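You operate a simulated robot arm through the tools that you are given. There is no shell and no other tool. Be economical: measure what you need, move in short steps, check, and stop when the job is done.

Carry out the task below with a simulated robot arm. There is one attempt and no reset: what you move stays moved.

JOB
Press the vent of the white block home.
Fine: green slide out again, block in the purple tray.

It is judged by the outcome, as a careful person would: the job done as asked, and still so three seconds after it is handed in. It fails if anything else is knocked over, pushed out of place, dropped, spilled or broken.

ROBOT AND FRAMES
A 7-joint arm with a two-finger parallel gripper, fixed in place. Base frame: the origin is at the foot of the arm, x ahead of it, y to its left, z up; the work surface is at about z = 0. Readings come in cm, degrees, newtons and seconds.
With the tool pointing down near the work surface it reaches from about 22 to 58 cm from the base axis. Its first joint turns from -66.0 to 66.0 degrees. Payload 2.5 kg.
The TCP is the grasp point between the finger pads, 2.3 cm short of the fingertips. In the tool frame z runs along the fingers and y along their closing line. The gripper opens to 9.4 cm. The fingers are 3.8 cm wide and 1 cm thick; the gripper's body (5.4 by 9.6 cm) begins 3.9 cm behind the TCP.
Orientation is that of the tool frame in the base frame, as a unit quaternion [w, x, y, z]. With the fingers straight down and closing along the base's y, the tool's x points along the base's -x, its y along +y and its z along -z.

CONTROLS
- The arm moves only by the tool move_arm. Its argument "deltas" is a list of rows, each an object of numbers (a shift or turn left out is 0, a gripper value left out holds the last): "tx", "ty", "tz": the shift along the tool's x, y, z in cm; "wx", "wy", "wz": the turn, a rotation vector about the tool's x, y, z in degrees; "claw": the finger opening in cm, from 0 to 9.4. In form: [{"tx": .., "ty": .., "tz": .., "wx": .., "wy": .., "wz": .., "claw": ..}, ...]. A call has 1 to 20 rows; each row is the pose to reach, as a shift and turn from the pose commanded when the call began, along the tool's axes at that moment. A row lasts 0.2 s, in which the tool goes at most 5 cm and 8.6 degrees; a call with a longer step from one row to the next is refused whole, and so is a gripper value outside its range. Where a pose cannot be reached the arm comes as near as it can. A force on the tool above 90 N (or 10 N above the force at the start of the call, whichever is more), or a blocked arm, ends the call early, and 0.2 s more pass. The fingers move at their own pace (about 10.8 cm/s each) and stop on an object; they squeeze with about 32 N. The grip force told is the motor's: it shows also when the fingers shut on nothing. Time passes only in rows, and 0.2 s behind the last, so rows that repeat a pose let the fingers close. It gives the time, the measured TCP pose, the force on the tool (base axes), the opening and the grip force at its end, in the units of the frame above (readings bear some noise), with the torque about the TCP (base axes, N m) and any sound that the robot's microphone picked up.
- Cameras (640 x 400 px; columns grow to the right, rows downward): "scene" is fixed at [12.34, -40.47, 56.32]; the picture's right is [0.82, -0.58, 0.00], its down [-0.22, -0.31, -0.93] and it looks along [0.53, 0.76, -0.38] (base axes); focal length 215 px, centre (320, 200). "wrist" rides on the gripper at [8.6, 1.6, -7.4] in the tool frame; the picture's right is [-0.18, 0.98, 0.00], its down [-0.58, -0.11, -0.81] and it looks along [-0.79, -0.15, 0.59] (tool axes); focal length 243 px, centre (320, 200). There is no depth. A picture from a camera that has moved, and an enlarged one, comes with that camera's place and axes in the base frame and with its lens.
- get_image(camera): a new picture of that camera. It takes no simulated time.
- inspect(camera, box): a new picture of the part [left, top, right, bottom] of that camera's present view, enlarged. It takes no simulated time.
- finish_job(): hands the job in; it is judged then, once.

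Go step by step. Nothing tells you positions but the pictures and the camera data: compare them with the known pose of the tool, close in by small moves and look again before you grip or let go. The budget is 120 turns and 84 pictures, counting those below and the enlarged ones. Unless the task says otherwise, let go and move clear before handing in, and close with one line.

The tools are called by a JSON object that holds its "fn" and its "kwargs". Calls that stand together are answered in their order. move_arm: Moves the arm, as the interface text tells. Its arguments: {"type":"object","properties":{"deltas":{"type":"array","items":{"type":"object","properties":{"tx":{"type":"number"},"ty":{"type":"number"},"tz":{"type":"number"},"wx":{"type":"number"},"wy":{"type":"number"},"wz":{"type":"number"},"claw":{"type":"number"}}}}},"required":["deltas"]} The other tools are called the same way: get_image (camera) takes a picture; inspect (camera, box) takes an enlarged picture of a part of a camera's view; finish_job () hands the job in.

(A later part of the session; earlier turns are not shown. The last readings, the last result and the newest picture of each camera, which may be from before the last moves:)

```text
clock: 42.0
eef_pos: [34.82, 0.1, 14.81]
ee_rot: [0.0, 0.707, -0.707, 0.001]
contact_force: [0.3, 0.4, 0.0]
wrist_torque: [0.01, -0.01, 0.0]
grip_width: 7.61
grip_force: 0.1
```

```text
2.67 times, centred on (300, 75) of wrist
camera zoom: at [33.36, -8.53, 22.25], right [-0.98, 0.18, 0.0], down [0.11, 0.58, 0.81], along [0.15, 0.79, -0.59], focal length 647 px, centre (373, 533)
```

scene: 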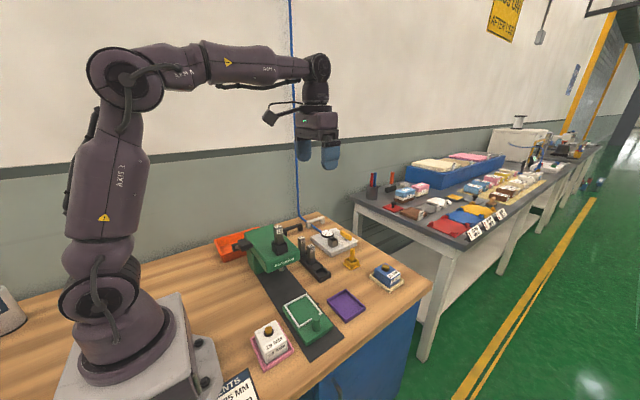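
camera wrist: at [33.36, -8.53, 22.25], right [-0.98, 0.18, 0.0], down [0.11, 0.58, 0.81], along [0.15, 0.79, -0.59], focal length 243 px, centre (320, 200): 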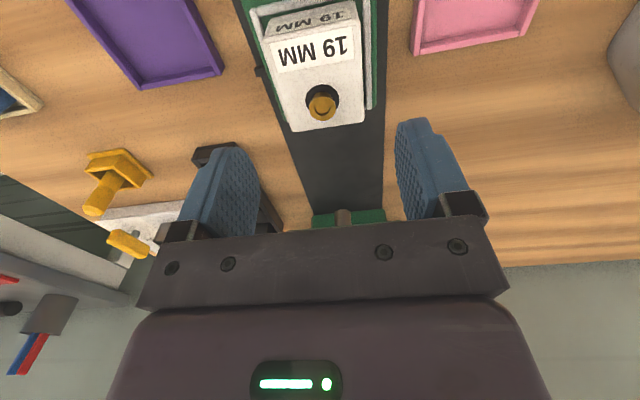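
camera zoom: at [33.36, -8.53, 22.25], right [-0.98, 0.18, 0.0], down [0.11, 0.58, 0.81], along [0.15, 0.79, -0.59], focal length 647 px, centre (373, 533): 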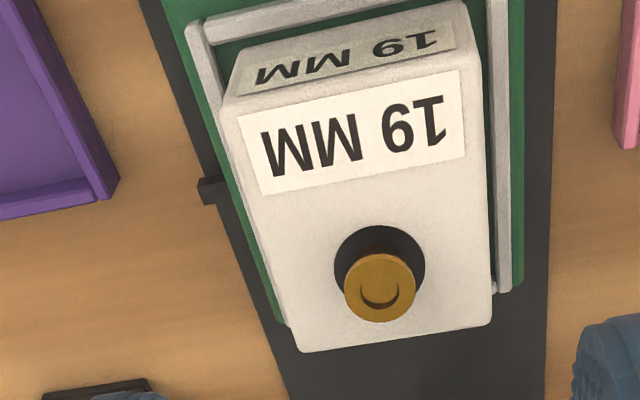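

The block sits in the nest with its vent near (35.0, 1.3), in line with the ram's x≈35.1. Moving back over the knob.

{"fn": "move_arm", "kwargs": {"deltas": [{"tx": 1.5}, {"tx": 3.5}, {"tx": 5.3}, {"tx": 6.3, "claw": 5}, {"tx": 6.3, "claw": 5}]}}

{"fn": "inspect", "kwargs": {"camera": "wrist", "box": [200, 0, 440, 150]}}

```text
clock: 43.2
eef_pos: [34.85, -6.25, 14.76]
ee_rot: [0.0, -0.707, 0.707, 0.0]
contact_force: [0.4, 0.7, 0.7]
wrist_torque: [0.0, -0.01, 0.01]
grip_width: 5.01
grip_force: 0.0
```

```text
2.67 times, centred on (320, 75) of wrist
camera zoom: at [33.38, -14.77, 22.15], right [-0.98, 0.18, 0.0], down [0.11, 0.58, 0.81], along [0.15, 0.79, -0.59], focal length 647 px, centre (320, 533)
```

zoom: 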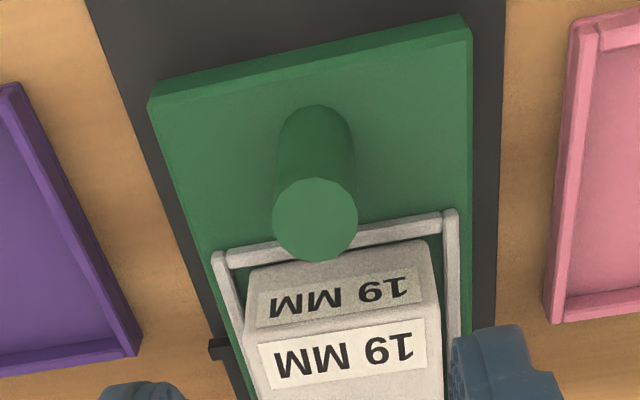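

The knob is at about (35.0, -6.6), 2.1 cm across, top near z 6.3. Descending around it and gripping.

{"fn": "move_arm", "kwargs": {"deltas": [{"tx": 0.4, "tz": 2}, {"tx": 0.4, "tz": 4}, {"tx": 0.4, "tz": 6}, {"tx": 0.4, "tz": 8}, {"tx": 0.4, "tz": 9.2}, {"tx": 0.4, "tz": 9.7}, {"tx": 0.4, "tz": 9.7}, {"tx": 0.4, "tz": 9.7, "claw": 3}, {"tx": 0.4, "tz": 9.7, "claw": 1}, {"tx": 0.4, "tz": 9.7, "claw": 1}, {"tx": 0.4, "tz": 9.7, "claw": 1}]}}

{"fn": "get_image", "kwargs": {"camera": "wrist"}}

{"fn": "inspect", "kwargs": {"camera": "scene", "box": [220, 210, 380, 330]}}

```text
clock: 45.6
eef_pos: [34.95, -6.69, 5.07]
ee_rot: [0.0, -0.707, 0.707, 0.0]
contact_force: [17.6, -0.9, -19.5]
wrist_torque: [-0.24, 0.68, -0.14]
grip_width: 2.2
grip_force: 44.8
```

```text
40 pictures are left
camera wrist: at [33.43, -15.2, 12.44], right [-0.98, 0.18, 0.0], down [0.11, 0.58, 0.81], along [0.15, 0.79, -0.59], focal length 243 px, centre (320, 200)
```

wrist: 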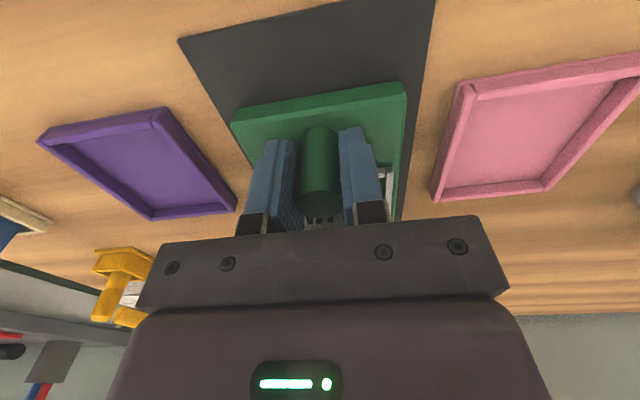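

```text
3.33 times, centred on (300, 270) of scene
camera zoom: at [12.34, -40.47, 56.32], right [0.82, -0.58, 0.0], down [-0.22, -0.31, -0.93], along [0.53, 0.76, -0.38], focal length 717 px, centre (387, -33)
```

zoom: 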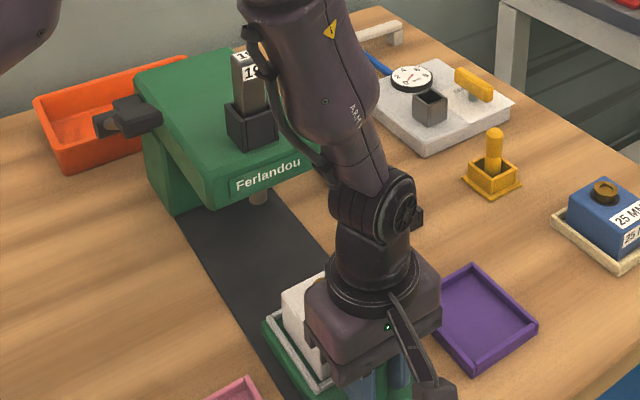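

Gripped at 2.2 cm, but with some side load since I'm slightly off-centre. I'll reopen, shift 0.1 cm in +x, and regrip.

{"fn": "move_arm", "kwargs": {"deltas": [{"claw": 3.2}, {"claw": 3.2, "ty": -0.12}, {"claw": 3.2, "ty": -0.12}, {"claw": 1.8, "ty": -0.12}, {"claw": 1.2, "ty": -0.12}, {"claw": 1.2, "ty": -0.12}]}}

```text
clock: 47.0
eef_pos: [35.0, -6.6, 5.03]
ee_rot: [-0.002, -0.707, 0.707, 0.0]
contact_force: [-4.6, 0.5, 7.8]
wrist_torque: [0.18, 0.35, 0.01]
grip_width: 2.21
grip_force: 45.2
```

Load is small now. Pushing the slide in (+y) in gentle steps.

{"fn": "move_arm", "kwargs": {"deltas": [{"tx": -0.2}, {"tx": -0.5}, {"tx": -0.9}, {"tx": -1.3}, {"tx": -1.7}, {"tx": -2.1}, {"tx": -2.5}, {"tx": -2.9}, {"tx": -3.3}, {"tx": -3.7}, {"tx": -4}]}}

{"fn": "get_image", "kwargs": {"camera": "scene"}}

{"fn": "get_image", "kwargs": {"camera": "wrist"}}

```text
clock: 49.4
eef_pos: [34.99, -2.47, 5.01]
ee_rot: [-0.002, -0.707, 0.707, 0.0]
contact_force: [-26.9, -0.4, 46.8]
wrist_torque: [0.74, -0.27, -0.13]
grip_width: 2.19
grip_force: 45.5
```

```text
38 pictures are left
```

scene: 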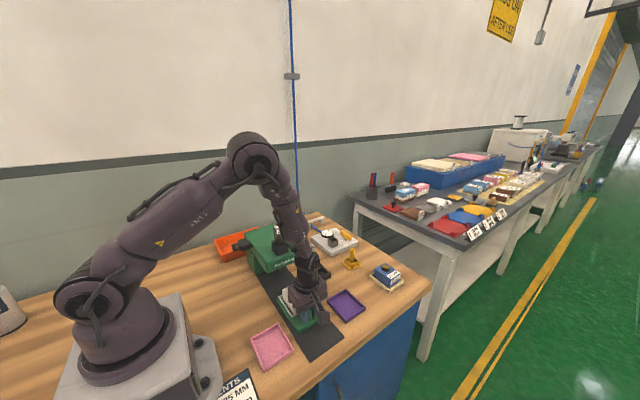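

```text
37 pictures are left
camera wrist: at [33.48, -11.17, 12.5], right [-0.98, 0.18, 0.0], down [0.11, 0.58, 0.81], along [0.15, 0.79, -0.59], focal length 243 px, centre (320, 200)
```

wrist: 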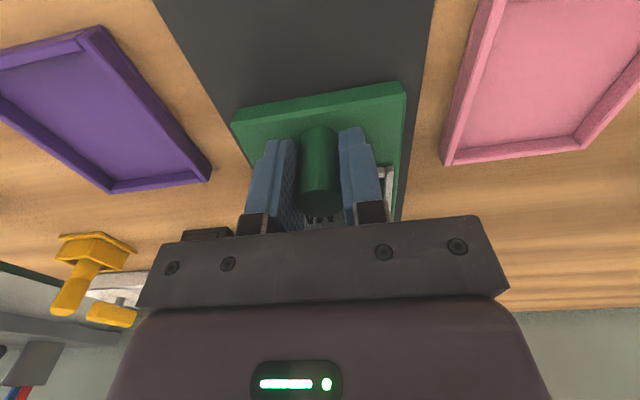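

The slide moves freely, but side and vertical loads build up through the grip. I'll regrip to relax them, then continue.

{"fn": "move_arm", "kwargs": {"deltas": [{"claw": 3.2}, {"claw": 3.2, "ty": 0.06, "tz": -0.1}, {"claw": 3.2, "ty": 0.06, "tz": -0.1}, {"claw": 1.8, "ty": 0.06, "tz": -0.1}, {"claw": 1.2, "ty": 0.06, "tz": -0.1}, {"claw": 1.2, "ty": 0.06, "tz": -0.1}]}}

{"fn": "move_arm", "kwargs": {"deltas": [{"tx": -0.2}, {"tx": -0.5}, {"tx": -0.9}, {"tx": -1.3}, {"tx": -1.7}, {"tx": -2.1}, {"tx": -2.5}, {"tx": -2.9}, {"tx": -3.3}, {"tx": -3.7}, {"tx": -4}]}}

```text
clock: 50.8
eef_pos: [35.02, -2.65, 5.16]
ee_rot: [-0.001, -0.707, 0.707, 0.001]
contact_force: [-3.4, -0.4, -1.7]
wrist_torque: [-0.1, -0.22, 0.04]
grip_width: 2.2
grip_force: 45.4
```

```text
clock: 53.2
eef_pos: [34.98, 1.37, 5.1]
ee_rot: [-0.001, -0.707, 0.707, 0.001]
contact_force: [-3.1, -0.8, -19.4]
wrist_torque: [-0.26, -0.39, -0.04]
grip_width: 2.18
grip_force: 44.6
```

Sliding well. Continuing another 3.5 cm and then looking.

{"fn": "move_arm", "kwargs": {"deltas": [{"tx": -0.2}, {"tx": -0.5}, {"tx": -0.9}, {"tx": -1.3}, {"tx": -1.7}, {"tx": -2.1}, {"tx": -2.5}, {"tx": -2.9}, {"tx": -3.2}, {"tx": -3.4}]}}

{"fn": "inspect", "kwargs": {"camera": "scene", "box": [220, 200, 380, 330]}}

```text
clock: 55.4
eef_pos: [34.96, 4.81, 5.12]
ee_rot: [-0.001, 0.708, -0.706, -0.001]
contact_force: [-1.5, -1.0, -24.4]
wrist_torque: [0.24, -0.07, -0.04]
grip_width: 2.16
grip_force: 44.9
```

```text
3.08 times, centred on (300, 265) of scene
camera zoom: at [12.35, -40.47, 56.32], right [0.82, -0.58, 0.0], down [-0.22, -0.31, -0.92], along [0.53, 0.76, -0.38], focal length 662 px, centre (382, 0)
```

zoom: 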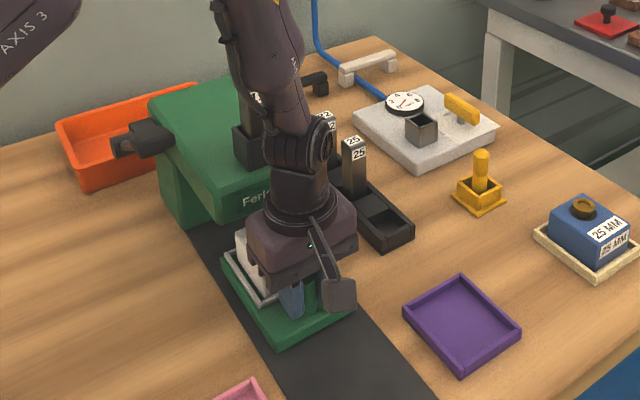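

The press head's front is at about y 12, leaving clearance. Continuing slowly until the slide meets its stop.

{"fn": "move_arm", "kwargs": {"deltas": [{"tx": -0.2}, {"tx": -0.4}, {"tx": -0.6}, {"tx": -0.8}, {"tx": -1}, {"tx": -1.2}, {"tx": -1.4}, {"tx": -1.6}, {"tx": -1.8}]}}

{"fn": "get_image", "kwargs": {"camera": "wrist"}}

```text
clock: 57.4
eef_pos: [35.0, 6.16, 5.06]
ee_rot: [-0.003, -0.706, 0.708, -0.002]
contact_force: [-11.7, -36.0, -11.8]
wrist_torque: [4.55, -1.89, 1.37]
grip_width: 2.18
grip_force: 45.2
```

```text
35 pictures are left
camera wrist: at [33.44, -2.38, 12.61], right [-0.98, 0.19, 0.0], down [0.11, 0.59, 0.8], along [0.15, 0.79, -0.6], focal length 243 px, centre (320, 200)
```

wrist: 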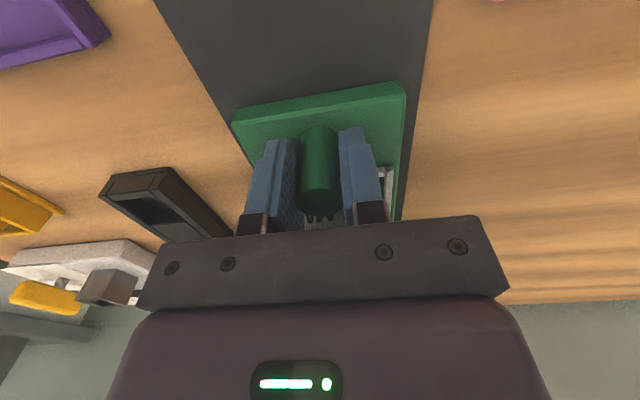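

The slide has met its stop (travel ≈12.8 cm, matching vent under ram). Relieving the push, releasing and rising straight up to check.

{"fn": "move_arm", "kwargs": {"deltas": [{"tx": 0.15}, {"tx": 0.3}, {"tx": 0.3, "claw": 3.2}, {"tx": 0.3, "claw": 4.2}, {"tx": 0.3, "claw": 4.2}, {"tx": 0.3, "tz": -1}, {"tx": 0.6, "tz": -3}, {"tx": 1, "tz": -6}, {"tx": 2, "tz": -10}, {"tx": 4, "tz": -14}, {"tx": 6, "tz": -18}, {"tx": 8, "tz": -20}, {"tx": 10, "tz": -20}, {"tx": 10, "tz": -20}]}}

{"fn": "get_image", "kwargs": {"camera": "wrist"}}

{"fn": "inspect", "kwargs": {"camera": "scene", "box": [200, 210, 340, 310]}}

```text
clock: 60.4
eef_pos: [34.97, -3.42, 25.21]
ee_rot: [0.0, 0.707, -0.707, 0.0]
contact_force: [0.4, 0.0, 0.5]
wrist_torque: [0.01, 0.0, -0.01]
grip_width: 4.19
grip_force: 0.0
```

```text
34 pictures are left
camera wrist: at [33.45, -12.02, 32.6], right [-0.98, 0.18, 0.0], down [0.11, 0.58, 0.81], along [0.15, 0.79, -0.59], focal length 243 px, centre (320, 200)
```

wrist: 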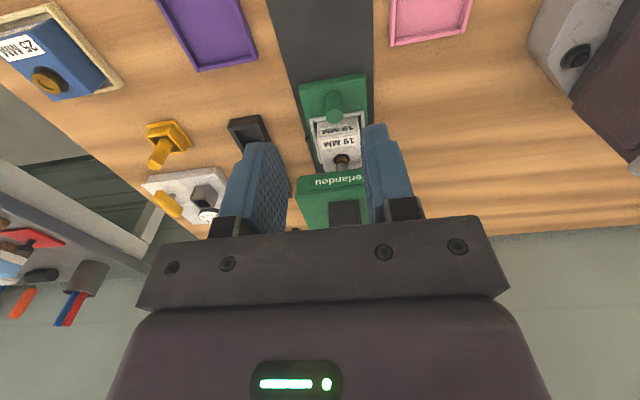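

```text
4.00 times, centred on (270, 260) of scene
camera zoom: at [12.33, -40.47, 56.32], right [0.82, -0.58, 0.0], down [-0.22, -0.31, -0.93], along [0.53, 0.76, -0.38], focal length 860 px, centre (520, -40)
```

zoom: 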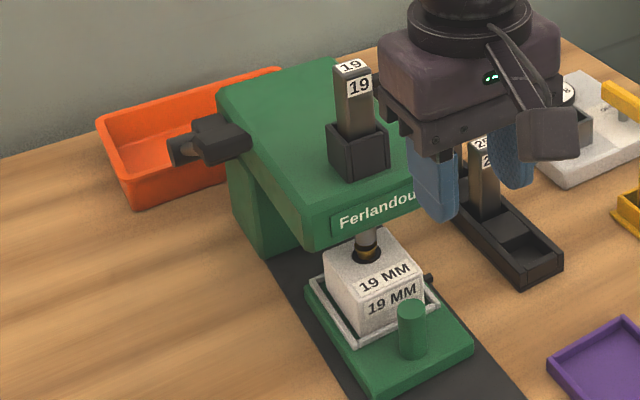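

The block is under the ram. Enlarging to check that ram and vent line up and to see the lever.

{"fn": "inspect", "kwargs": {"camera": "scene", "box": [262, 255, 312, 295]}}

{"fn": "inspect", "kwargs": {"camera": "wrist", "box": [290, 70, 380, 190]}}

```text
10.00 times, centred on (287, 275) of scene
camera zoom: at [12.33, -40.47, 56.32], right [0.82, -0.58, 0.0], down [-0.22, -0.31, -0.93], along [0.53, 0.76, -0.38], focal length 2150 px, centre (650, -550)
```

zoom: 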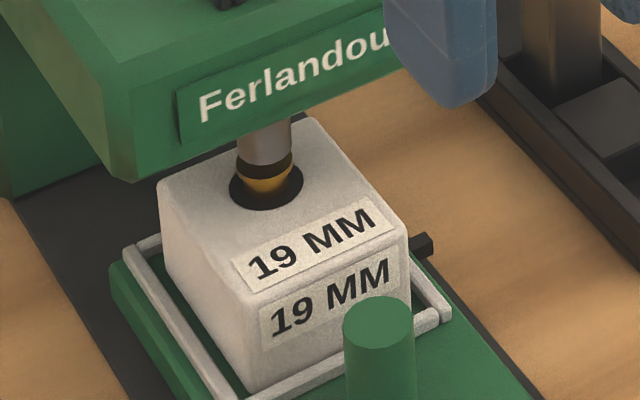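

```text
3.33 times, centred on (335, 130) of wrist
camera zoom: at [33.45, -12.02, 32.6], right [-0.98, 0.18, 0.0], down [0.11, 0.58, 0.81], along [0.15, 0.79, -0.59], focal length 809 px, centre (270, 433)
```

zoom: 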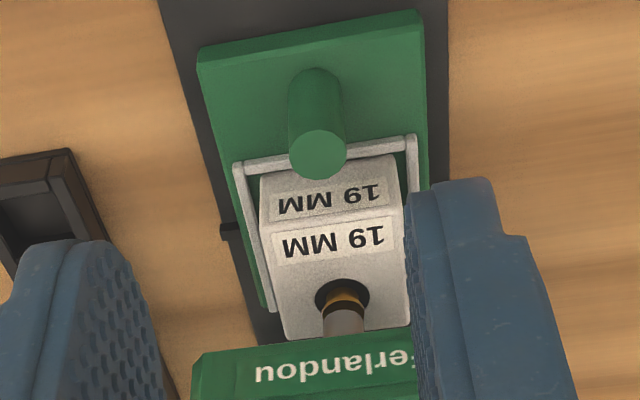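

Ram and vent are aligned. Next I'll close the gripper and go above the lever paddle near (24.8, 15, 20.5) for a look.

{"fn": "move_arm", "kwargs": {"deltas": [{"tz": -1.5, "ty": 1, "claw": 2}, {"tz": -3, "ty": 3, "tx": -1, "claw": 0}, {"tz": -5, "ty": 5.5, "tx": -3, "claw": 0}, {"tz": -5, "ty": 8, "tx": -5.5, "claw": 0}, {"tz": -5, "ty": 10.2, "tx": -8, "claw": 0}, {"tz": -5, "ty": 10.2, "tx": -11, "claw": 0}, {"tz": -5, "ty": 10.2, "tx": -13.5, "claw": 0}, {"tz": -5, "ty": 10.2, "tx": -14.4, "claw": 0}, {"tz": -5, "ty": 10.2, "tx": -14.4, "claw": 0}]}}

{"fn": "get_image", "kwargs": {"camera": "wrist"}}

{"fn": "inspect", "kwargs": {"camera": "scene", "box": [190, 180, 330, 280]}}

```text
clock: 62.4
eef_pos: [24.89, 10.89, 30.18]
ee_rot: [0.0, 0.708, -0.707, 0.0]
contact_force: [-0.5, -0.4, -0.5]
wrist_torque: [-0.02, -0.01, 0.01]
grip_width: 0.0
grip_force: 32.0
```

```text
30 pictures are left
camera wrist: at [23.31, 2.36, 37.61], right [-0.98, 0.18, 0.0], down [0.11, 0.58, 0.81], along [0.15, 0.79, -0.59], focal length 243 px, centre (320, 200)
```

wrist: 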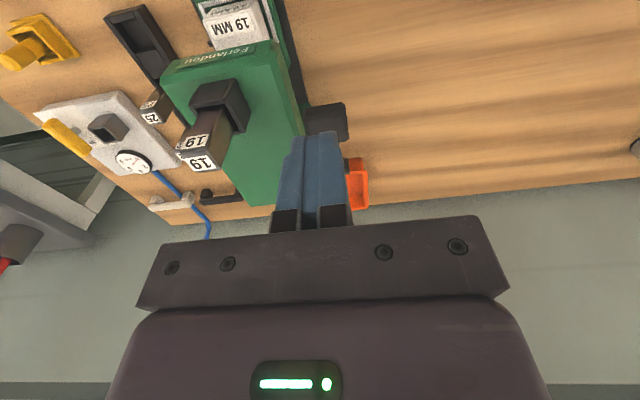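

```text
4.00 times, centred on (260, 230) of scene
camera zoom: at [12.34, -40.47, 56.32], right [0.82, -0.58, 0.0], down [-0.22, -0.31, -0.93], along [0.53, 0.76, -0.38], focal length 860 px, centre (560, 80)
```

zoom: 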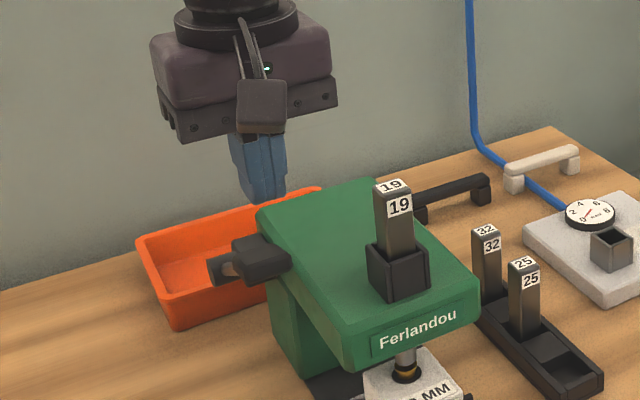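

The paddle is just beyond the fingertips. Enlarging the wrist view to pin it down.

{"fn": "inspect", "kwargs": {"camera": "wrist", "box": [260, 80, 400, 220]}}

```text
2.86 times, centred on (330, 150) of wrist
camera zoom: at [23.31, 2.36, 37.61], right [-0.98, 0.18, 0.0], down [0.11, 0.58, 0.81], along [0.15, 0.79, -0.59], focal length 693 px, centre (291, 343)
```

zoom: 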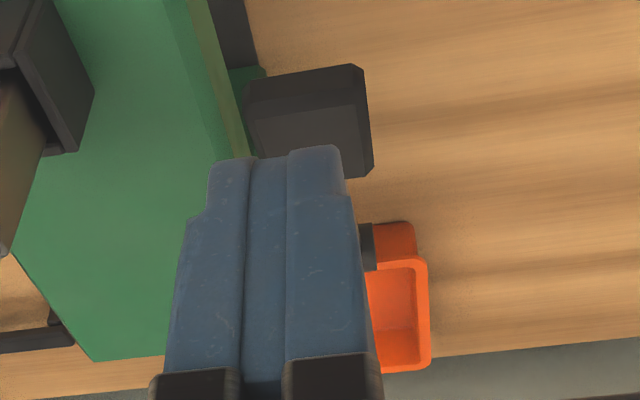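

The paddle's top is about 3 cm wide, centred near (25.0, 15.1, 21.3). I'll move above it and come down to touch.

{"fn": "move_arm", "kwargs": {"deltas": [{"tx": -1.5}, {"tx": -3.5}, {"tx": -4}, {"tx": -4, "tz": 2}, {"tx": -4, "tz": 4}, {"tx": -4, "tz": 5.2}, {"tx": -4, "tz": 5.7}, {"tx": -4, "tz": 6.1}, {"tx": -4, "tz": 6.5}, {"tx": -4, "tz": 6.9}]}}

{"fn": "inspect", "kwargs": {"camera": "scene", "box": [200, 200, 312, 280]}}

```text
clock: 64.6
eef_pos: [24.86, 14.96, 23.23]
ee_rot: [0.0, 0.707, -0.707, 0.0]
contact_force: [-0.4, 0.1, 1.2]
wrist_torque: [0.01, 0.02, -0.02]
grip_width: 0.01
grip_force: 31.4
```

```text
5.00 times, centred on (256, 240) of scene
camera zoom: at [12.34, -40.47, 56.32], right [0.82, -0.58, 0.0], down [-0.22, -0.31, -0.93], along [0.53, 0.76, -0.38], focal length 1075 px, centre (640, 0)
```

zoom: 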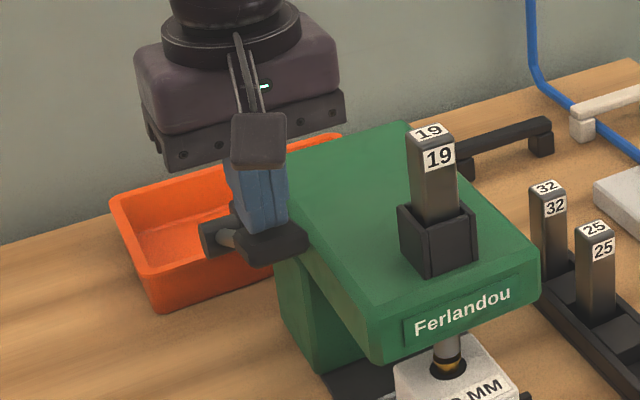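

Fingertips are at the paddle. Pressing down along the lever's arc, first portion.

{"fn": "move_arm", "kwargs": {"deltas": [{"tz": 0.5, "tx": 0.3}, {"tz": 1, "tx": 0.6}, {"tz": 1.5, "tx": 0.85}, {"tz": 2, "tx": 1.1}, {"tz": 2.5, "tx": 1.3}, {"tz": 3, "tx": 1.5}, {"tz": 3.5, "tx": 1.7}]}}

{"fn": "inspect", "kwargs": {"camera": "scene", "box": [200, 200, 312, 295]}}

```text
clock: 66.2
eef_pos: [24.84, 13.31, 19.68]
ee_rot: [0.0, -0.707, 0.707, 0.0]
contact_force: [-0.8, 1.1, 0.6]
wrist_torque: [0.01, 0.03, -0.03]
grip_width: 0.03
grip_force: 31.9
```

```text
4.21 times, centred on (256, 248) of scene
camera zoom: at [12.34, -40.47, 56.32], right [0.82, -0.58, 0.0], down [-0.22, -0.31, -0.93], along [0.53, 0.76, -0.38], focal length 905 px, centre (590, 0)
```

zoom: 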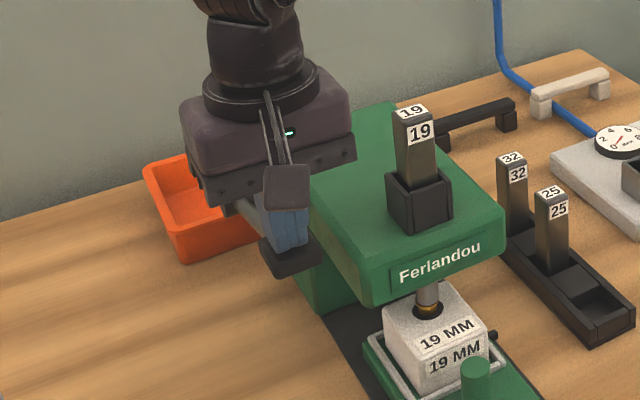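

The lever is following and the ram is coming down. Continuing along the arc until it resists.

{"fn": "move_arm", "kwargs": {"deltas": [{"tz": 0.5, "tx": 0.2}, {"tz": 1, "tx": 0.38}, {"tz": 1.5, "tx": 0.53}, {"tz": 2, "tx": 0.66}, {"tz": 2.5, "tx": 0.77}, {"tz": 3, "tx": 0.87}, {"tz": 3.5, "tx": 0.95}, {"tz": 4, "tx": 1.0}]}}

{"fn": "inspect", "kwargs": {"camera": "scene", "box": [200, 200, 312, 295]}}

```text
clock: 68.0
eef_pos: [24.84, 12.29, 15.71]
ee_rot: [0.0, 0.707, -0.707, 0.0]
contact_force: [-1.3, -1.4, 3.9]
wrist_torque: [0.03, 0.03, -0.06]
grip_width: 0.01
grip_force: 32.3
```

```text
4.21 times, centred on (256, 248) of scene
camera zoom: at [12.33, -40.47, 56.32], right [0.82, -0.58, 0.0], down [-0.22, -0.31, -0.93], along [0.53, 0.76, -0.38], focal length 905 px, centre (590, 0)
```

zoom: 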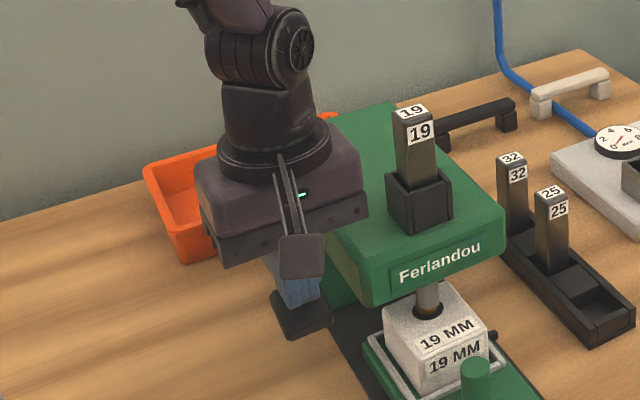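

The ram is now on the vent. Continuing to press down.

{"fn": "move_arm", "kwargs": {"deltas": [{"tz": 0.4, "tx": 0.03}, {"tz": 0.8, "tx": 0.06}, {"tz": 1.2, "tx": 0.08}, {"tz": 1.6, "tx": 0.08}, {"tz": 2, "tx": 0.08}, {"tz": 2.4, "tx": 0.06}, {"tz": 2.8, "tx": 0.03}]}}

{"fn": "inspect", "kwargs": {"camera": "scene", "box": [200, 200, 312, 295]}}

```text
clock: 69.6
eef_pos: [24.72, 12.27, 12.89]
ee_rot: [0.0, -0.707, 0.707, 0.0]
contact_force: [0.0, -1.8, 3.6]
wrist_torque: [0.07, 0.04, -0.05]
grip_width: 0.0
grip_force: 31.9
```

```text
4.21 times, centred on (256, 248) of scene
camera zoom: at [12.33, -40.47, 56.32], right [0.82, -0.58, 0.0], down [-0.22, -0.31, -0.93], along [0.53, 0.76, -0.38], focal length 905 px, centre (590, 0)
```

zoom: 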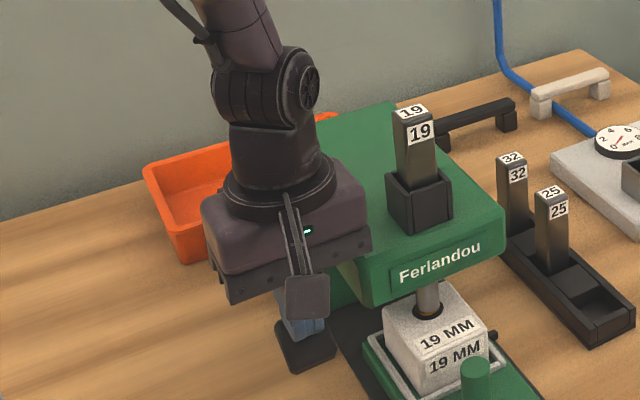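

Still light load and the vent is going in. Continuing until a firm stop or a sound.

{"fn": "move_arm", "kwargs": {"deltas": [{"tz": 0.4, "tx": -0.03}, {"tz": 0.8, "tx": -0.08}, {"tz": 1.2, "tx": -0.14}, {"tz": 1.6, "tx": -0.22}, {"tz": 2, "tx": -0.31}, {"tz": 2.4, "tx": -0.41}]}}

{"fn": "inspect", "kwargs": {"camera": "scene", "box": [200, 220, 312, 300]}}

```text
clock: 70.9
eef_pos: [24.8, 12.55, 11.04]
ee_rot: [0.0, -0.706, 0.708, -0.004]
contact_force: [-7.4, -4.6, 18.2]
wrist_torque: [0.42, -0.83, 0.15]
grip_width: 0.0
grip_force: 32.0
stopped in row 6: the force on the tool passed its limit at 111 N (the readings are from after the stop); the commanded pose is now the measured one
```

```text
5.00 times, centred on (256, 260) of scene
camera zoom: at [12.33, -40.47, 56.32], right [0.82, -0.58, 0.0], down [-0.22, -0.31, -0.93], along [0.53, 0.76, -0.38], focal length 1075 px, centre (640, -100)
```

zoom: 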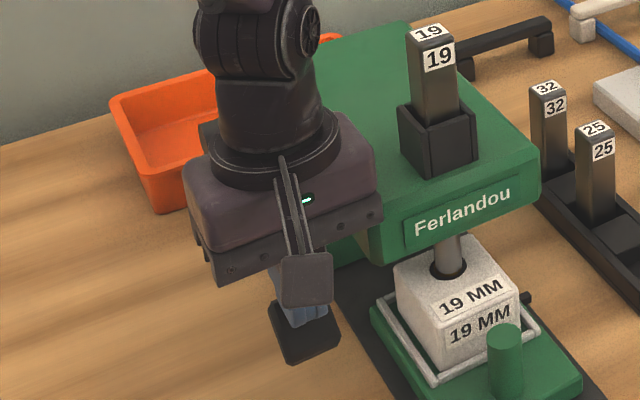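

The torque reading indicates the gripper body's corner touched the press head's edge, not necessarily the lever's end. I'll back off upward and turn the gripper 90° so its narrow side faces the head.

{"fn": "move_arm", "kwargs": {"deltas": [{"tz": -0.5}, {"tz": -1.5, "tx": 0.3}, {"tz": -3, "tx": 0.3}, {"tz": -5, "tx": 0.3}, {"tz": -7}, {"tz": -9}, {"tz": -11}, {"tz": -13}]}}

{"fn": "inspect", "kwargs": {"camera": "scene", "box": [200, 200, 312, 300]}}

```text
clock: 72.7
eef_pos: [24.79, 12.45, 23.93]
ee_rot: [0.001, -0.706, 0.708, -0.001]
contact_force: [-0.1, 0.2, 0.4]
wrist_torque: [-0.02, 0.02, 0.01]
grip_width: 0.01
grip_force: 32.1
```

```text
4.00 times, centred on (256, 250) of scene
camera zoom: at [12.34, -40.47, 56.32], right [0.82, -0.58, 0.0], down [-0.22, -0.31, -0.93], along [0.53, 0.76, -0.38], focal length 860 px, centre (576, 0)
```

zoom: 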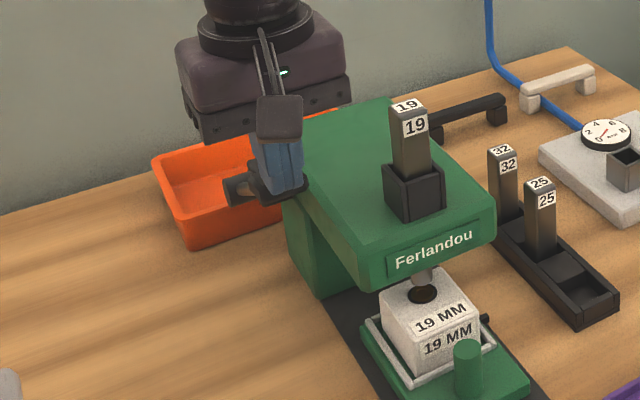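

The lever sprang back up. Checking how deep the vent is now.

{"fn": "inspect", "kwargs": {"camera": "scene", "box": [286, 262, 316, 282]}}

```text
16.00 times, centred on (301, 272) of scene
camera zoom: at [12.34, -40.47, 56.32], right [0.82, -0.58, 0.0], down [-0.22, -0.31, -0.93], along [0.53, 0.76, -0.38], focal length 3440 px, centre (624, -952)
```

zoom: 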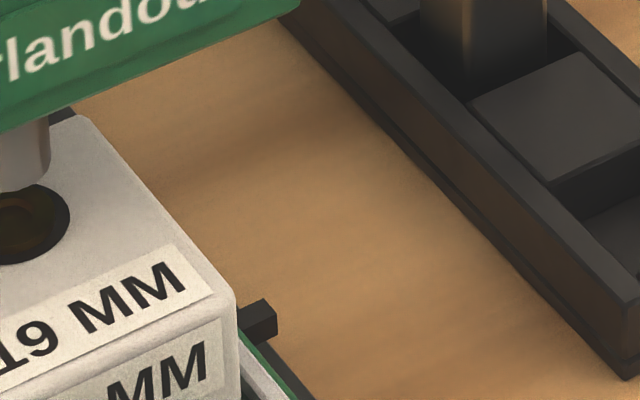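

The vent looks recessed, but I'll press once more fully to be sure. Raising and turning the gripper 90°, shifting slightly away from the head.

{"fn": "move_arm", "kwargs": {"deltas": [{"tz": -1}, {"tz": -3}, {"tz": -4, "wz": 8}, {"tz": -4, "wz": 16}, {"tz": -4, "wz": 24}, {"tz": -4, "wz": 32}, {"tz": -4, "wz": 40}, {"tz": -4, "wz": 48}, {"tz": -4, "wz": 56}, {"tz": -4, "wz": 64}, {"tz": -4, "wz": 72}, {"tz": -4, "wz": 80}, {"tz": -4, "wz": 86, "ty": 0.3}, {"tz": -4, "wz": 90, "ty": 0.5}, {"tz": -4, "wz": 90, "ty": 0.5}]}}

{"fn": "inspect", "kwargs": {"camera": "scene", "box": [264, 262, 300, 286]}}

{"fn": "get_image", "kwargs": {"camera": "wrist"}}

```text
clock: 75.9
eef_pos: [24.2, 12.47, 28.0]
ee_rot: [0.002, 0.003, 1.0, -0.002]
contact_force: [0.1, 0.2, 0.5]
wrist_torque: [-0.02, 0.03, -0.01]
grip_width: 0.0
grip_force: 31.6
```

```text
16.00 times, centred on (282, 274) of scene
camera zoom: at [12.34, -40.47, 56.32], right [0.82, -0.58, 0.0], down [-0.22, -0.31, -0.93], along [0.53, 0.76, -0.38], focal length 3440 px, centre (928, -984)
```

zoom: 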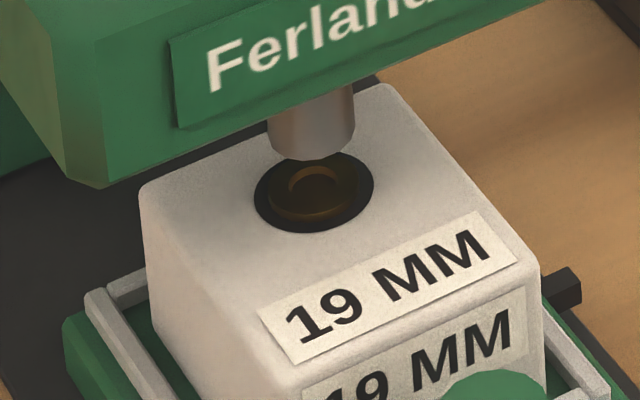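

```text
19 pictures are left
camera wrist: at [15.63, 14.28, 35.43], right [0.19, 0.98, 0.0], down [0.58, -0.11, 0.81], along [0.79, -0.15, -0.59], focal length 243 px, centre (320, 200)
```

wrist: 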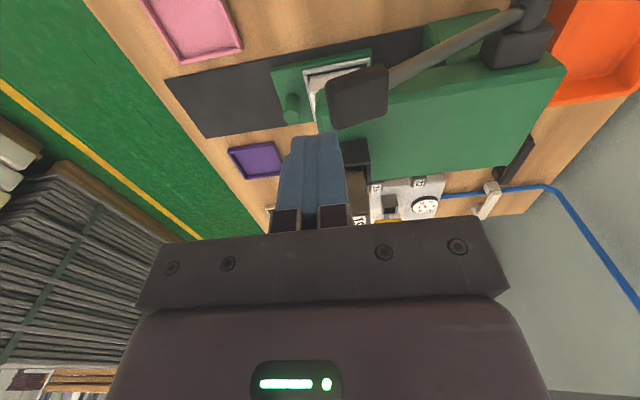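

The vent is already down level inside its bore. With the gripper turned I'll press the lever once more to its true end stop.

{"fn": "move_arm", "kwargs": {"deltas": [{"ty": 1.2}, {"ty": 2.4}, {"ty": 2.4, "tz": 2}, {"ty": 2.4, "tz": 4}, {"ty": 2.3, "tz": 5}, {"ty": 1.9, "tz": 5.7}, {"ty": 1.5, "tz": 6.5}, {"ty": 1.1, "tz": 7.3}, {"ty": 0.8, "tz": 8.1}, {"ty": 0.5, "tz": 8.9}, {"ty": 0.3, "tz": 9.7}, {"ty": 0.1, "tz": 10.5}, {"ty": -0.1, "tz": 11.3}, {"ty": -0.2, "tz": 12.1}, {"ty": -0.3, "tz": 12.9}, {"ty": -0.3, "tz": 13.7}, {"ty": -0.3, "tz": 14.5}, {"ty": -0.3, "tz": 15.1}]}}

{"fn": "move_arm", "kwargs": {"deltas": [{"tz": 0.4, "ty": 0.02}, {"tz": 0.8, "ty": 0.06}, {"tz": 1.2, "ty": 0.12}, {"tz": 1.6, "ty": 0.2}, {"tz": 2, "ty": 0.3}, {"tz": 2.4, "ty": 0.4}, {"tz": 2.8, "ty": 0.5}]}}

{"fn": "inspect", "kwargs": {"camera": "scene", "box": [200, 220, 312, 300]}}

```text
clock: 79.7
eef_pos: [24.26, 12.14, 13.01]
ee_rot: [0.002, 0.002, 1.0, 0.0]
contact_force: [-0.9, 0.2, 2.9]
wrist_torque: [-0.01, 0.05, 0.03]
grip_width: 0.01
grip_force: 31.8
```

```text
clock: 81.5
eef_pos: [24.36, 12.62, 10.36]
ee_rot: [0.005, 0.003, 1.0, -0.001]
contact_force: [-6.6, -4.1, 18.2]
wrist_torque: [0.26, -0.97, 0.05]
grip_width: 0.01
grip_force: 31.1
stopped in row 7: the force on the tool passed its limit at 96 N (the readings are from after the stop); the commanded pose is now the measured one
```

```text
5.00 times, centred on (256, 260) of scene
camera zoom: at [12.33, -40.47, 56.32], right [0.82, -0.58, 0.0], down [-0.22, -0.31, -0.93], along [0.53, 0.76, -0.38], focal length 1075 px, centre (640, -100)
```

zoom: 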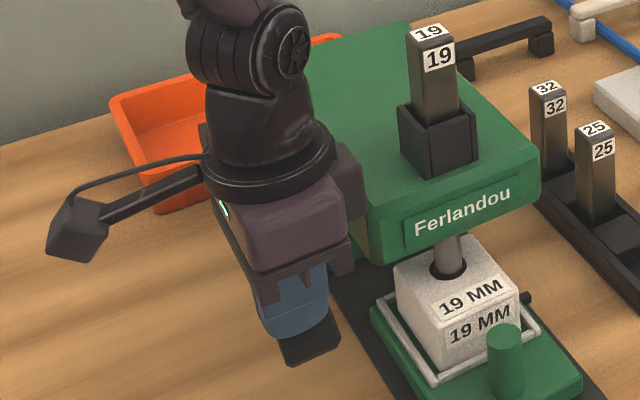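

The torque suggests the gripper housing is again brushing the head's edge. I'll back up, tilt the gripper 12° away from the head, shift outward slightly, and press again.

{"fn": "move_arm", "kwargs": {"deltas": [{"tz": -1}, {"tz": -2.5, "ty": -0.3}, {"tz": -4, "ty": -0.3, "tx": 0.3, "wy": -4}, {"tz": -4, "ty": -0.3, "tx": 0.6, "wy": -8}, {"tz": -4, "ty": -0.3, "tx": 0.8, "wy": -12}, {"tz": -4, "ty": -0.3, "tx": 0.8, "wy": -12}]}}

{"fn": "move_arm", "kwargs": {"deltas": [{"tz": 0.78, "tx": 0.17}, {"tz": 1.56, "tx": 0.33, "ty": 0.02}, {"tz": 2.15, "tx": 0.46, "ty": 0.06}, {"tz": 2.74, "tx": 0.58, "ty": 0.12}, {"tz": 3.3, "tx": 0.7, "ty": 0.2}, {"tz": 3.8, "tx": 0.81, "ty": 0.3}, {"tz": 4.2, "tx": 0.9, "ty": 0.4}, {"tz": 4.6, "tx": 0.98, "ty": 0.5}, {"tz": 5, "tx": 1.06, "ty": 0.6}, {"tz": 5.4, "tx": 1.15, "ty": 0.7}]}}

{"fn": "inspect", "kwargs": {"camera": "scene", "box": [200, 220, 312, 300]}}

```text
clock: 82.9
eef_pos: [23.57, 12.35, 14.28]
ee_rot: [0.109, 0.002, 0.994, -0.001]
contact_force: [-1.4, 0.5, 1.8]
wrist_torque: [0.07, -0.01, 0.02]
grip_width: 0.0
grip_force: 32.0
```

```text
clock: 85.1
eef_pos: [23.53, 13.0, 8.85]
ee_rot: [0.109, 0.003, 0.994, -0.001]
contact_force: [-3.0, 0.1, 6.4]
wrist_torque: [0.02, 0.09, 0.06]
grip_width: 0.0
grip_force: 32.0
```

```text
5.00 times, centred on (256, 260) of scene
camera zoom: at [12.33, -40.47, 56.32], right [0.82, -0.58, 0.0], down [-0.22, -0.31, -0.93], along [0.53, 0.76, -0.38], focal length 1075 px, centre (640, -100)
```

zoom: 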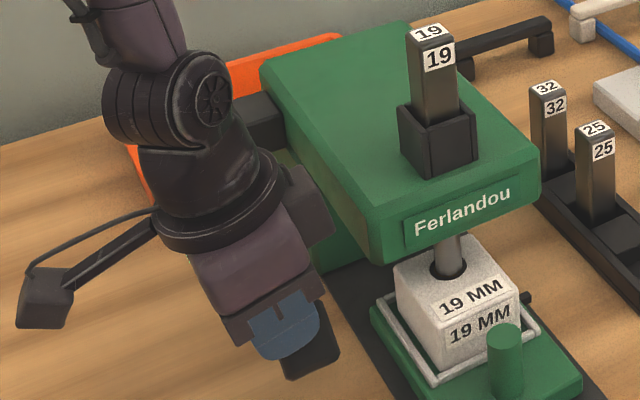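

Past the earlier blockage now with only light load on the lever. Continuing further down.

{"fn": "move_arm", "kwargs": {"deltas": [{"tz": 0.3, "tx": 0.06, "ty": 0.1}, {"tz": 0.6, "tx": 0.13, "ty": 0.2}, {"tz": 0.9, "tx": 0.19, "ty": 0.32}, {"tz": 1.2, "tx": 0.25, "ty": 0.45}, {"tz": 1.5, "tx": 0.32, "ty": 0.58}, {"tz": 1.8, "tx": 0.38, "ty": 0.72}, {"tz": 2.1, "tx": 0.45, "ty": 0.86}]}}

{"fn": "inspect", "kwargs": {"camera": "scene", "box": [200, 220, 312, 300]}}

```text
clock: 85.8
eef_pos: [23.61, 13.01, 8.35]
ee_rot: [0.11, 0.007, 0.994, -0.002]
contact_force: [-12.6, -11.7, 59.5]
wrist_torque: [0.29, 0.45, 0.14]
grip_width: 0.0
grip_force: 32.0
stopped in row 3: the force on the tool passed its limit at 101 N (the readings are from after the stop); the commanded pose is now the measured one
```

```text
5.00 times, centred on (256, 260) of scene
camera zoom: at [12.32, -40.48, 56.32], right [0.82, -0.58, 0.0], down [-0.22, -0.31, -0.93], along [0.53, 0.76, -0.38], focal length 1075 px, centre (640, -100)
```

zoom: 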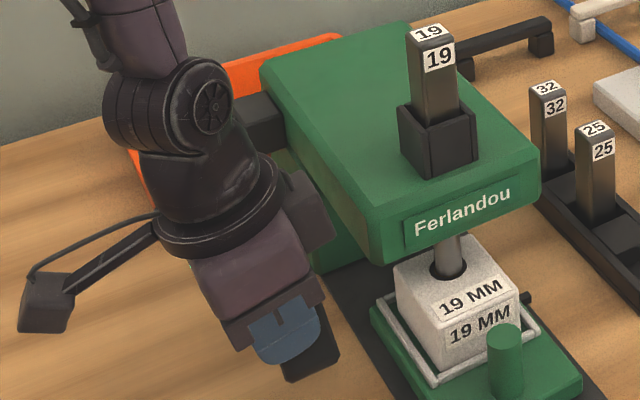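

That is a true end stop, with the force at the fingertips. Backing off upward and letting the lever return, then straightening the tool.

{"fn": "move_arm", "kwargs": {"deltas": [{"tz": -0.98, "tx": -0.21}, {"tz": -2.9, "tx": -0.6, "ty": -0.5}, {"tz": -5.9, "tx": -1.2, "ty": -0.7}, {"tz": -9.8, "tx": -2.1, "ty": -0.7}, {"tz": -13.7, "tx": -2.9, "ty": -0.7}, {"tz": -17.6, "tx": -3.7, "ty": -0.7}, {"tz": -18.6, "tx": -4, "ty": -0.7}, {"tz": -18.6, "tx": -4, "ty": -0.7, "wy": 6}, {"tz": -18.6, "tx": -4, "ty": -0.7, "wy": 12}, {"tz": -18.6, "tx": -4, "ty": -0.7, "wy": 12}]}}

{"fn": "inspect", "kwargs": {"camera": "scene", "box": [214, 220, 310, 290]}}

{"fn": "inspect", "kwargs": {"camera": "scene", "box": [264, 262, 300, 286]}}

```text
clock: 88.0
eef_pos: [23.49, 12.49, 27.32]
ee_rot: [0.004, 0.006, 1.0, -0.001]
contact_force: [-0.9, 1.3, -0.2]
wrist_torque: [0.0, -0.03, 0.0]
grip_width: 0.0
grip_force: 32.3
```

```text
5.71 times, centred on (262, 255) of scene
camera zoom: at [12.34, -40.47, 56.32], right [0.82, -0.58, 0.0], down [-0.22, -0.31, -0.93], along [0.53, 0.76, -0.38], focal length 1228 px, centre (651, -114)
```

zoom: 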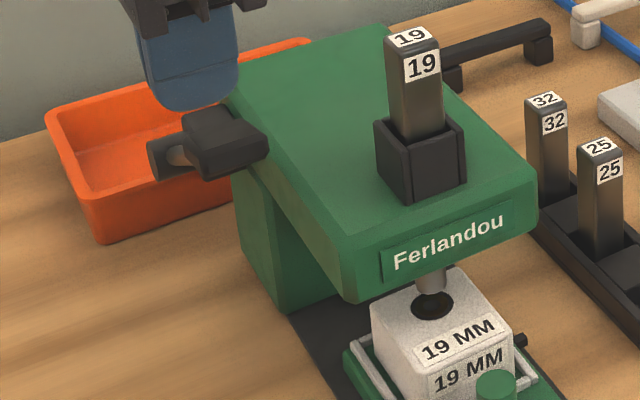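

```text
16.00 times, centred on (282, 274) of scene
camera zoom: at [12.34, -40.47, 56.32], right [0.82, -0.58, 0.0], down [-0.22, -0.31, -0.93], along [0.53, 0.76, -0.38], focal length 3440 px, centre (928, -984)
```

zoom: 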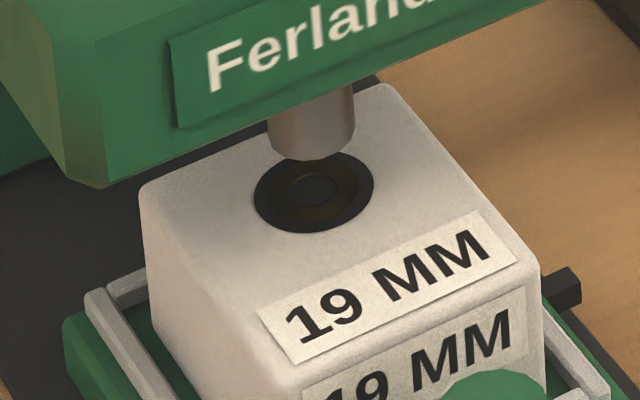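

The vent is now seated deeper, at its home, and the lever is back up. Next I'll turn the gripper back and return to the knob.

{"fn": "move_arm", "kwargs": {"deltas": [{"wy": 0.45, "tx": -1, "ty": -2}, {"wy": 0.45, "tx": -3, "ty": -5}, {"wy": 0.45, "tx": -6, "ty": -8}, {"wy": 0.45, "tx": -9, "ty": -11}, {"wy": 0.45, "tx": -11.5, "ty": -13}, {"wy": 0.45, "tx": -11.5, "ty": -14}, {"wy": 0.45, "tx": -11.5, "ty": -14}]}}

{"fn": "move_arm", "kwargs": {"deltas": [{"wz": -8.5}, {"wz": -17}, {"wz": -25.5}, {"wz": -34}, {"wz": -42.5}, {"wz": -51}, {"wz": -59.5}, {"wz": -68}, {"wz": -76.5}, {"wz": -85, "claw": 5}, {"wz": -90.7, "claw": 5}, {"wz": -90.7, "claw": 5}]}}

{"fn": "get_image", "kwargs": {"camera": "wrist"}}

```text
clock: 89.6
eef_pos: [34.77, -1.47, 27.28]
ee_rot: [0.001, 0.005, 1.0, -0.001]
contact_force: [0.3, 0.5, 0.5]
wrist_torque: [-0.01, -0.02, 0.02]
grip_width: 0.0
grip_force: 32.0
```

```text
clock: 92.2
eef_pos: [34.92, -1.7, 27.42]
ee_rot: [0.0, 0.708, -0.706, 0.001]
contact_force: [-0.6, -0.5, 0.2]
wrist_torque: [-0.01, 0.01, 0.01]
grip_width: 5.0
grip_force: 0.0
```

```text
13 pictures are left
camera wrist: at [33.29, -10.22, 34.92], right [-0.98, 0.18, 0.0], down [0.11, 0.58, 0.81], along [0.15, 0.79, -0.59], focal length 243 px, centre (320, 200)
```

wrist: 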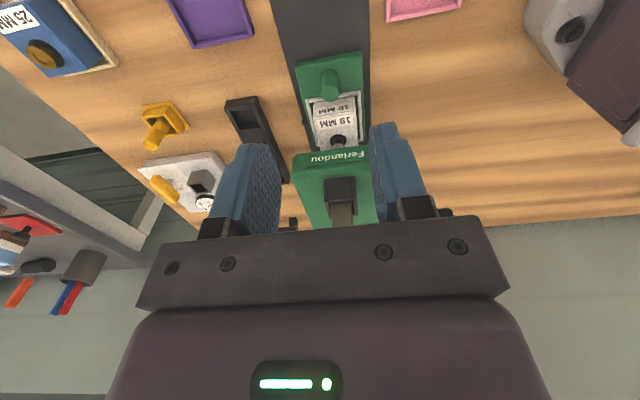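

The slide and knob are as I left them. Descending onto the knob by the reverse of my exit path, then gripping.

{"fn": "move_arm", "kwargs": {"deltas": [{"ty": -0.1, "tz": 3, "tx": -1}, {"ty": -0.1, "tz": 6.5, "tx": -3}, {"ty": -0.1, "tz": 10.5, "tx": -5}, {"ty": -0.1, "tz": 14, "tx": -6.5}, {"ty": -0.1, "tz": 17, "tx": -7.2}, {"ty": -0.1, "tz": 19, "tx": -7.6}, {"ty": -0.1, "tz": 21, "tx": -7.7}, {"ty": -0.1, "tz": 22.2, "tx": -7.7}, {"ty": -0.1, "tz": 22.4, "tx": -7.7}, {"ty": -0.1, "tz": 22.4, "tx": -7.7, "claw": 3}, {"ty": -0.1, "tz": 22.4, "tx": -7.7, "claw": 1.4}, {"ty": -0.1, "tz": 22.4, "tx": -7.7, "claw": 1.2}, {"ty": -0.1, "tz": 22.4, "tx": -7.7, "claw": 1.2}]}}

```text
clock: 95.0
eef_pos: [35.05, 6.08, 5.04]
ee_rot: [-0.001, 0.708, -0.707, 0.0]
contact_force: [-0.9, 1.1, -0.6]
wrist_torque: [-0.19, -0.31, -0.11]
grip_width: 2.19
grip_force: 45.1
```

Gripped cleanly on the knob. Pulling the slide out (-y) smoothly.

{"fn": "move_arm", "kwargs": {"deltas": [{"tx": 0.2}, {"tx": 0.5}, {"tx": 0.9}, {"tx": 1.3}, {"tx": 1.7}, {"tx": 2.1}, {"tx": 2.5}, {"tx": 2.9}, {"tx": 3.3}, {"tx": 3.7}, {"tx": 4.1}, {"tx": 4.5}, {"tx": 4.9}, {"tx": 5.2}, {"tx": 5.4}]}}

{"fn": "move_arm", "kwargs": {"deltas": [{"tx": 0.2}, {"tx": 0.5}, {"tx": 0.9}, {"tx": 1.3}, {"tx": 1.7}, {"tx": 2.1}, {"tx": 2.5}, {"tx": 2.9}, {"tx": 3.3}, {"tx": 3.7}, {"tx": 4.1}, {"tx": 4.5}, {"tx": 4.8}, {"tx": 5}]}}

```text
clock: 98.2
eef_pos: [34.91, 0.73, 4.93]
ee_rot: [-0.001, 0.708, -0.707, 0.002]
contact_force: [11.2, 1.3, -4.9]
wrist_torque: [-0.18, 0.47, -0.17]
grip_width: 2.15
grip_force: 45.3
```

```text
clock: 101.2
eef_pos: [35.05, -4.34, 4.94]
ee_rot: [-0.002, 0.708, -0.706, 0.001]
contact_force: [18.7, 0.8, -23.5]
wrist_torque: [0.72, 0.42, -0.02]
grip_width: 2.21
grip_force: 45.9
```

About 2.3 cm remain to the original outer position. Easing out until it reaches it.

{"fn": "move_arm", "kwargs": {"deltas": [{"tx": 0.2}, {"tx": 0.5}, {"tx": 0.8}, {"tx": 1.1}, {"tx": 1.4}, {"tx": 1.7}, {"tx": 1.9}, {"tx": 2.1}, {"tx": 2.3}, {"tx": 2.4}]}}

```text
clock: 103.4
eef_pos: [35.02, -6.63, 5.05]
ee_rot: [0.0, 0.708, -0.707, 0.0]
contact_force: [17.0, 1.5, -20.4]
wrist_torque: [-0.92, 0.43, -0.23]
grip_width: 2.19
grip_force: 45.1
```

It's back to its starting place within a millimetre or so. I'll nudge 0.2 cm more to feel for the stop.

{"fn": "move_arm", "kwargs": {"deltas": [{"tx": 0.1}, {"tx": 0.2}, {"tx": 0.2}]}}

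```text
clock: 104.2
eef_pos: [34.97, -6.7, 5.09]
ee_rot: [-0.002, 0.709, -0.705, 0.001]
contact_force: [11.4, 20.7, -3.0]
wrist_torque: [-0.69, 0.39, 0.09]
grip_width: 2.16
grip_force: 45.0
```

The outer stop is felt (about 20 N along y). Releasing the knob, rising, and going over the block.

{"fn": "move_arm", "kwargs": {"deltas": [{"tx": -0.1}, {"tx": -0.1, "claw": 3.2}, {"tx": -0.1, "claw": 4.5}, {"tx": -0.1, "claw": 4.5}, {"tx": -0.1, "tz": -1.5}, {"tx": -0.1, "tz": -4}, {"tx": -0.1, "tz": -7}, {"tx": -0.1, "tz": -9.5}, {"tx": -2, "tz": -9.5, "claw": 8.4}, {"tx": -5, "tz": -9.5, "claw": 8.4}, {"tx": -6.8, "tz": -9.5, "claw": 8.4}, {"tx": -6.8, "tz": -9.5, "claw": 8.4}]}}

{"fn": "inspect", "kwargs": {"camera": "wrist", "box": [100, 0, 420, 200]}}

```text
clock: 106.8
eef_pos: [34.93, -0.14, 14.55]
ee_rot: [0.001, 0.707, -0.707, 0.002]
contact_force: [0.6, -0.2, -0.9]
wrist_torque: [0.03, 0.02, 0.02]
grip_width: 8.39
grip_force: 0.0
```

```text
2.00 times, centred on (260, 100) of wrist
camera zoom: at [33.36, -8.73, 22.01], right [-0.98, 0.18, 0.0], down [0.11, 0.58, 0.81], along [0.15, 0.79, -0.59], focal length 485 px, centre (440, 400)
```

zoom: 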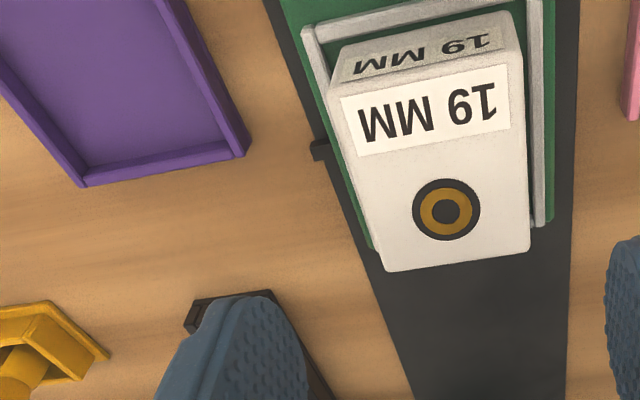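

The vent is fully home, flush in its bore. The block is centred at about (34.95, 0.13); descending, gripping, and lifting slowly.

{"fn": "move_arm", "kwargs": {"deltas": [{"tx": -0.25, "tz": 2.5}, {"tx": -0.25, "tz": 5}, {"tx": -0.25, "tz": 7}, {"tx": -0.25, "tz": 8.3}, {"tx": -0.25, "tz": 8.9}, {"tx": -0.25, "tz": 8.9}, {"tx": -0.25, "tz": 8.9, "claw": 6.6}, {"tx": -0.25, "tz": 8.9, "claw": 4}, {"tx": -0.25, "tz": 8.9, "claw": 2}, {"tx": -0.25, "tz": 8.9, "claw": 2}, {"tx": -0.25, "tz": 8.9, "claw": 2}]}}

{"fn": "move_arm", "kwargs": {"deltas": [{"tz": -0.05}, {"tz": -0.1}, {"tz": -0.2}, {"tz": -0.3}, {"tz": -0.4}, {"tz": -0.5}, {"tz": -0.65}, {"tz": -0.85}, {"tz": -1.1}, {"tz": -1.4}, {"tz": -1.7}, {"tz": -2}, {"tz": -2.3}, {"tz": -2.6}, {"tz": -2.9}, {"tz": -3.2}, {"tz": -3.5}, {"tz": -3.75}, {"tz": -3.9}, {"tz": -4}]}}

{"fn": "get_image", "kwargs": {"camera": "wrist"}}

```text
clock: 109.2
eef_pos: [34.92, 0.05, 5.54]
ee_rot: [0.0, 0.708, -0.706, 0.001]
contact_force: [0.2, 0.4, 0.4]
wrist_torque: [-0.01, 0.02, -0.03]
grip_width: 5.97
grip_force: 31.9
```

```text
clock: 113.4
eef_pos: [34.85, 0.0, 9.71]
ee_rot: [0.0, 0.708, -0.707, 0.001]
contact_force: [0.1, 0.2, -1.0]
wrist_torque: [0.03, 0.03, 0.01]
grip_width: 5.95
grip_force: 32.4
```

```text
11 pictures are left
camera wrist: at [33.41, -8.49, 17.14], right [-0.98, 0.18, 0.0], down [0.11, 0.58, 0.81], along [0.15, 0.79, -0.59], focal length 243 px, centre (320, 200)
```

wrist: 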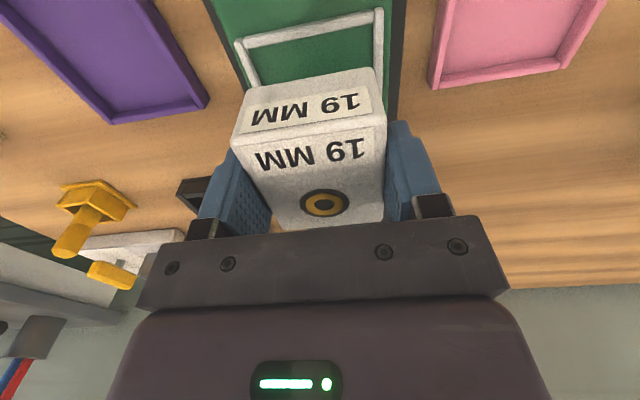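

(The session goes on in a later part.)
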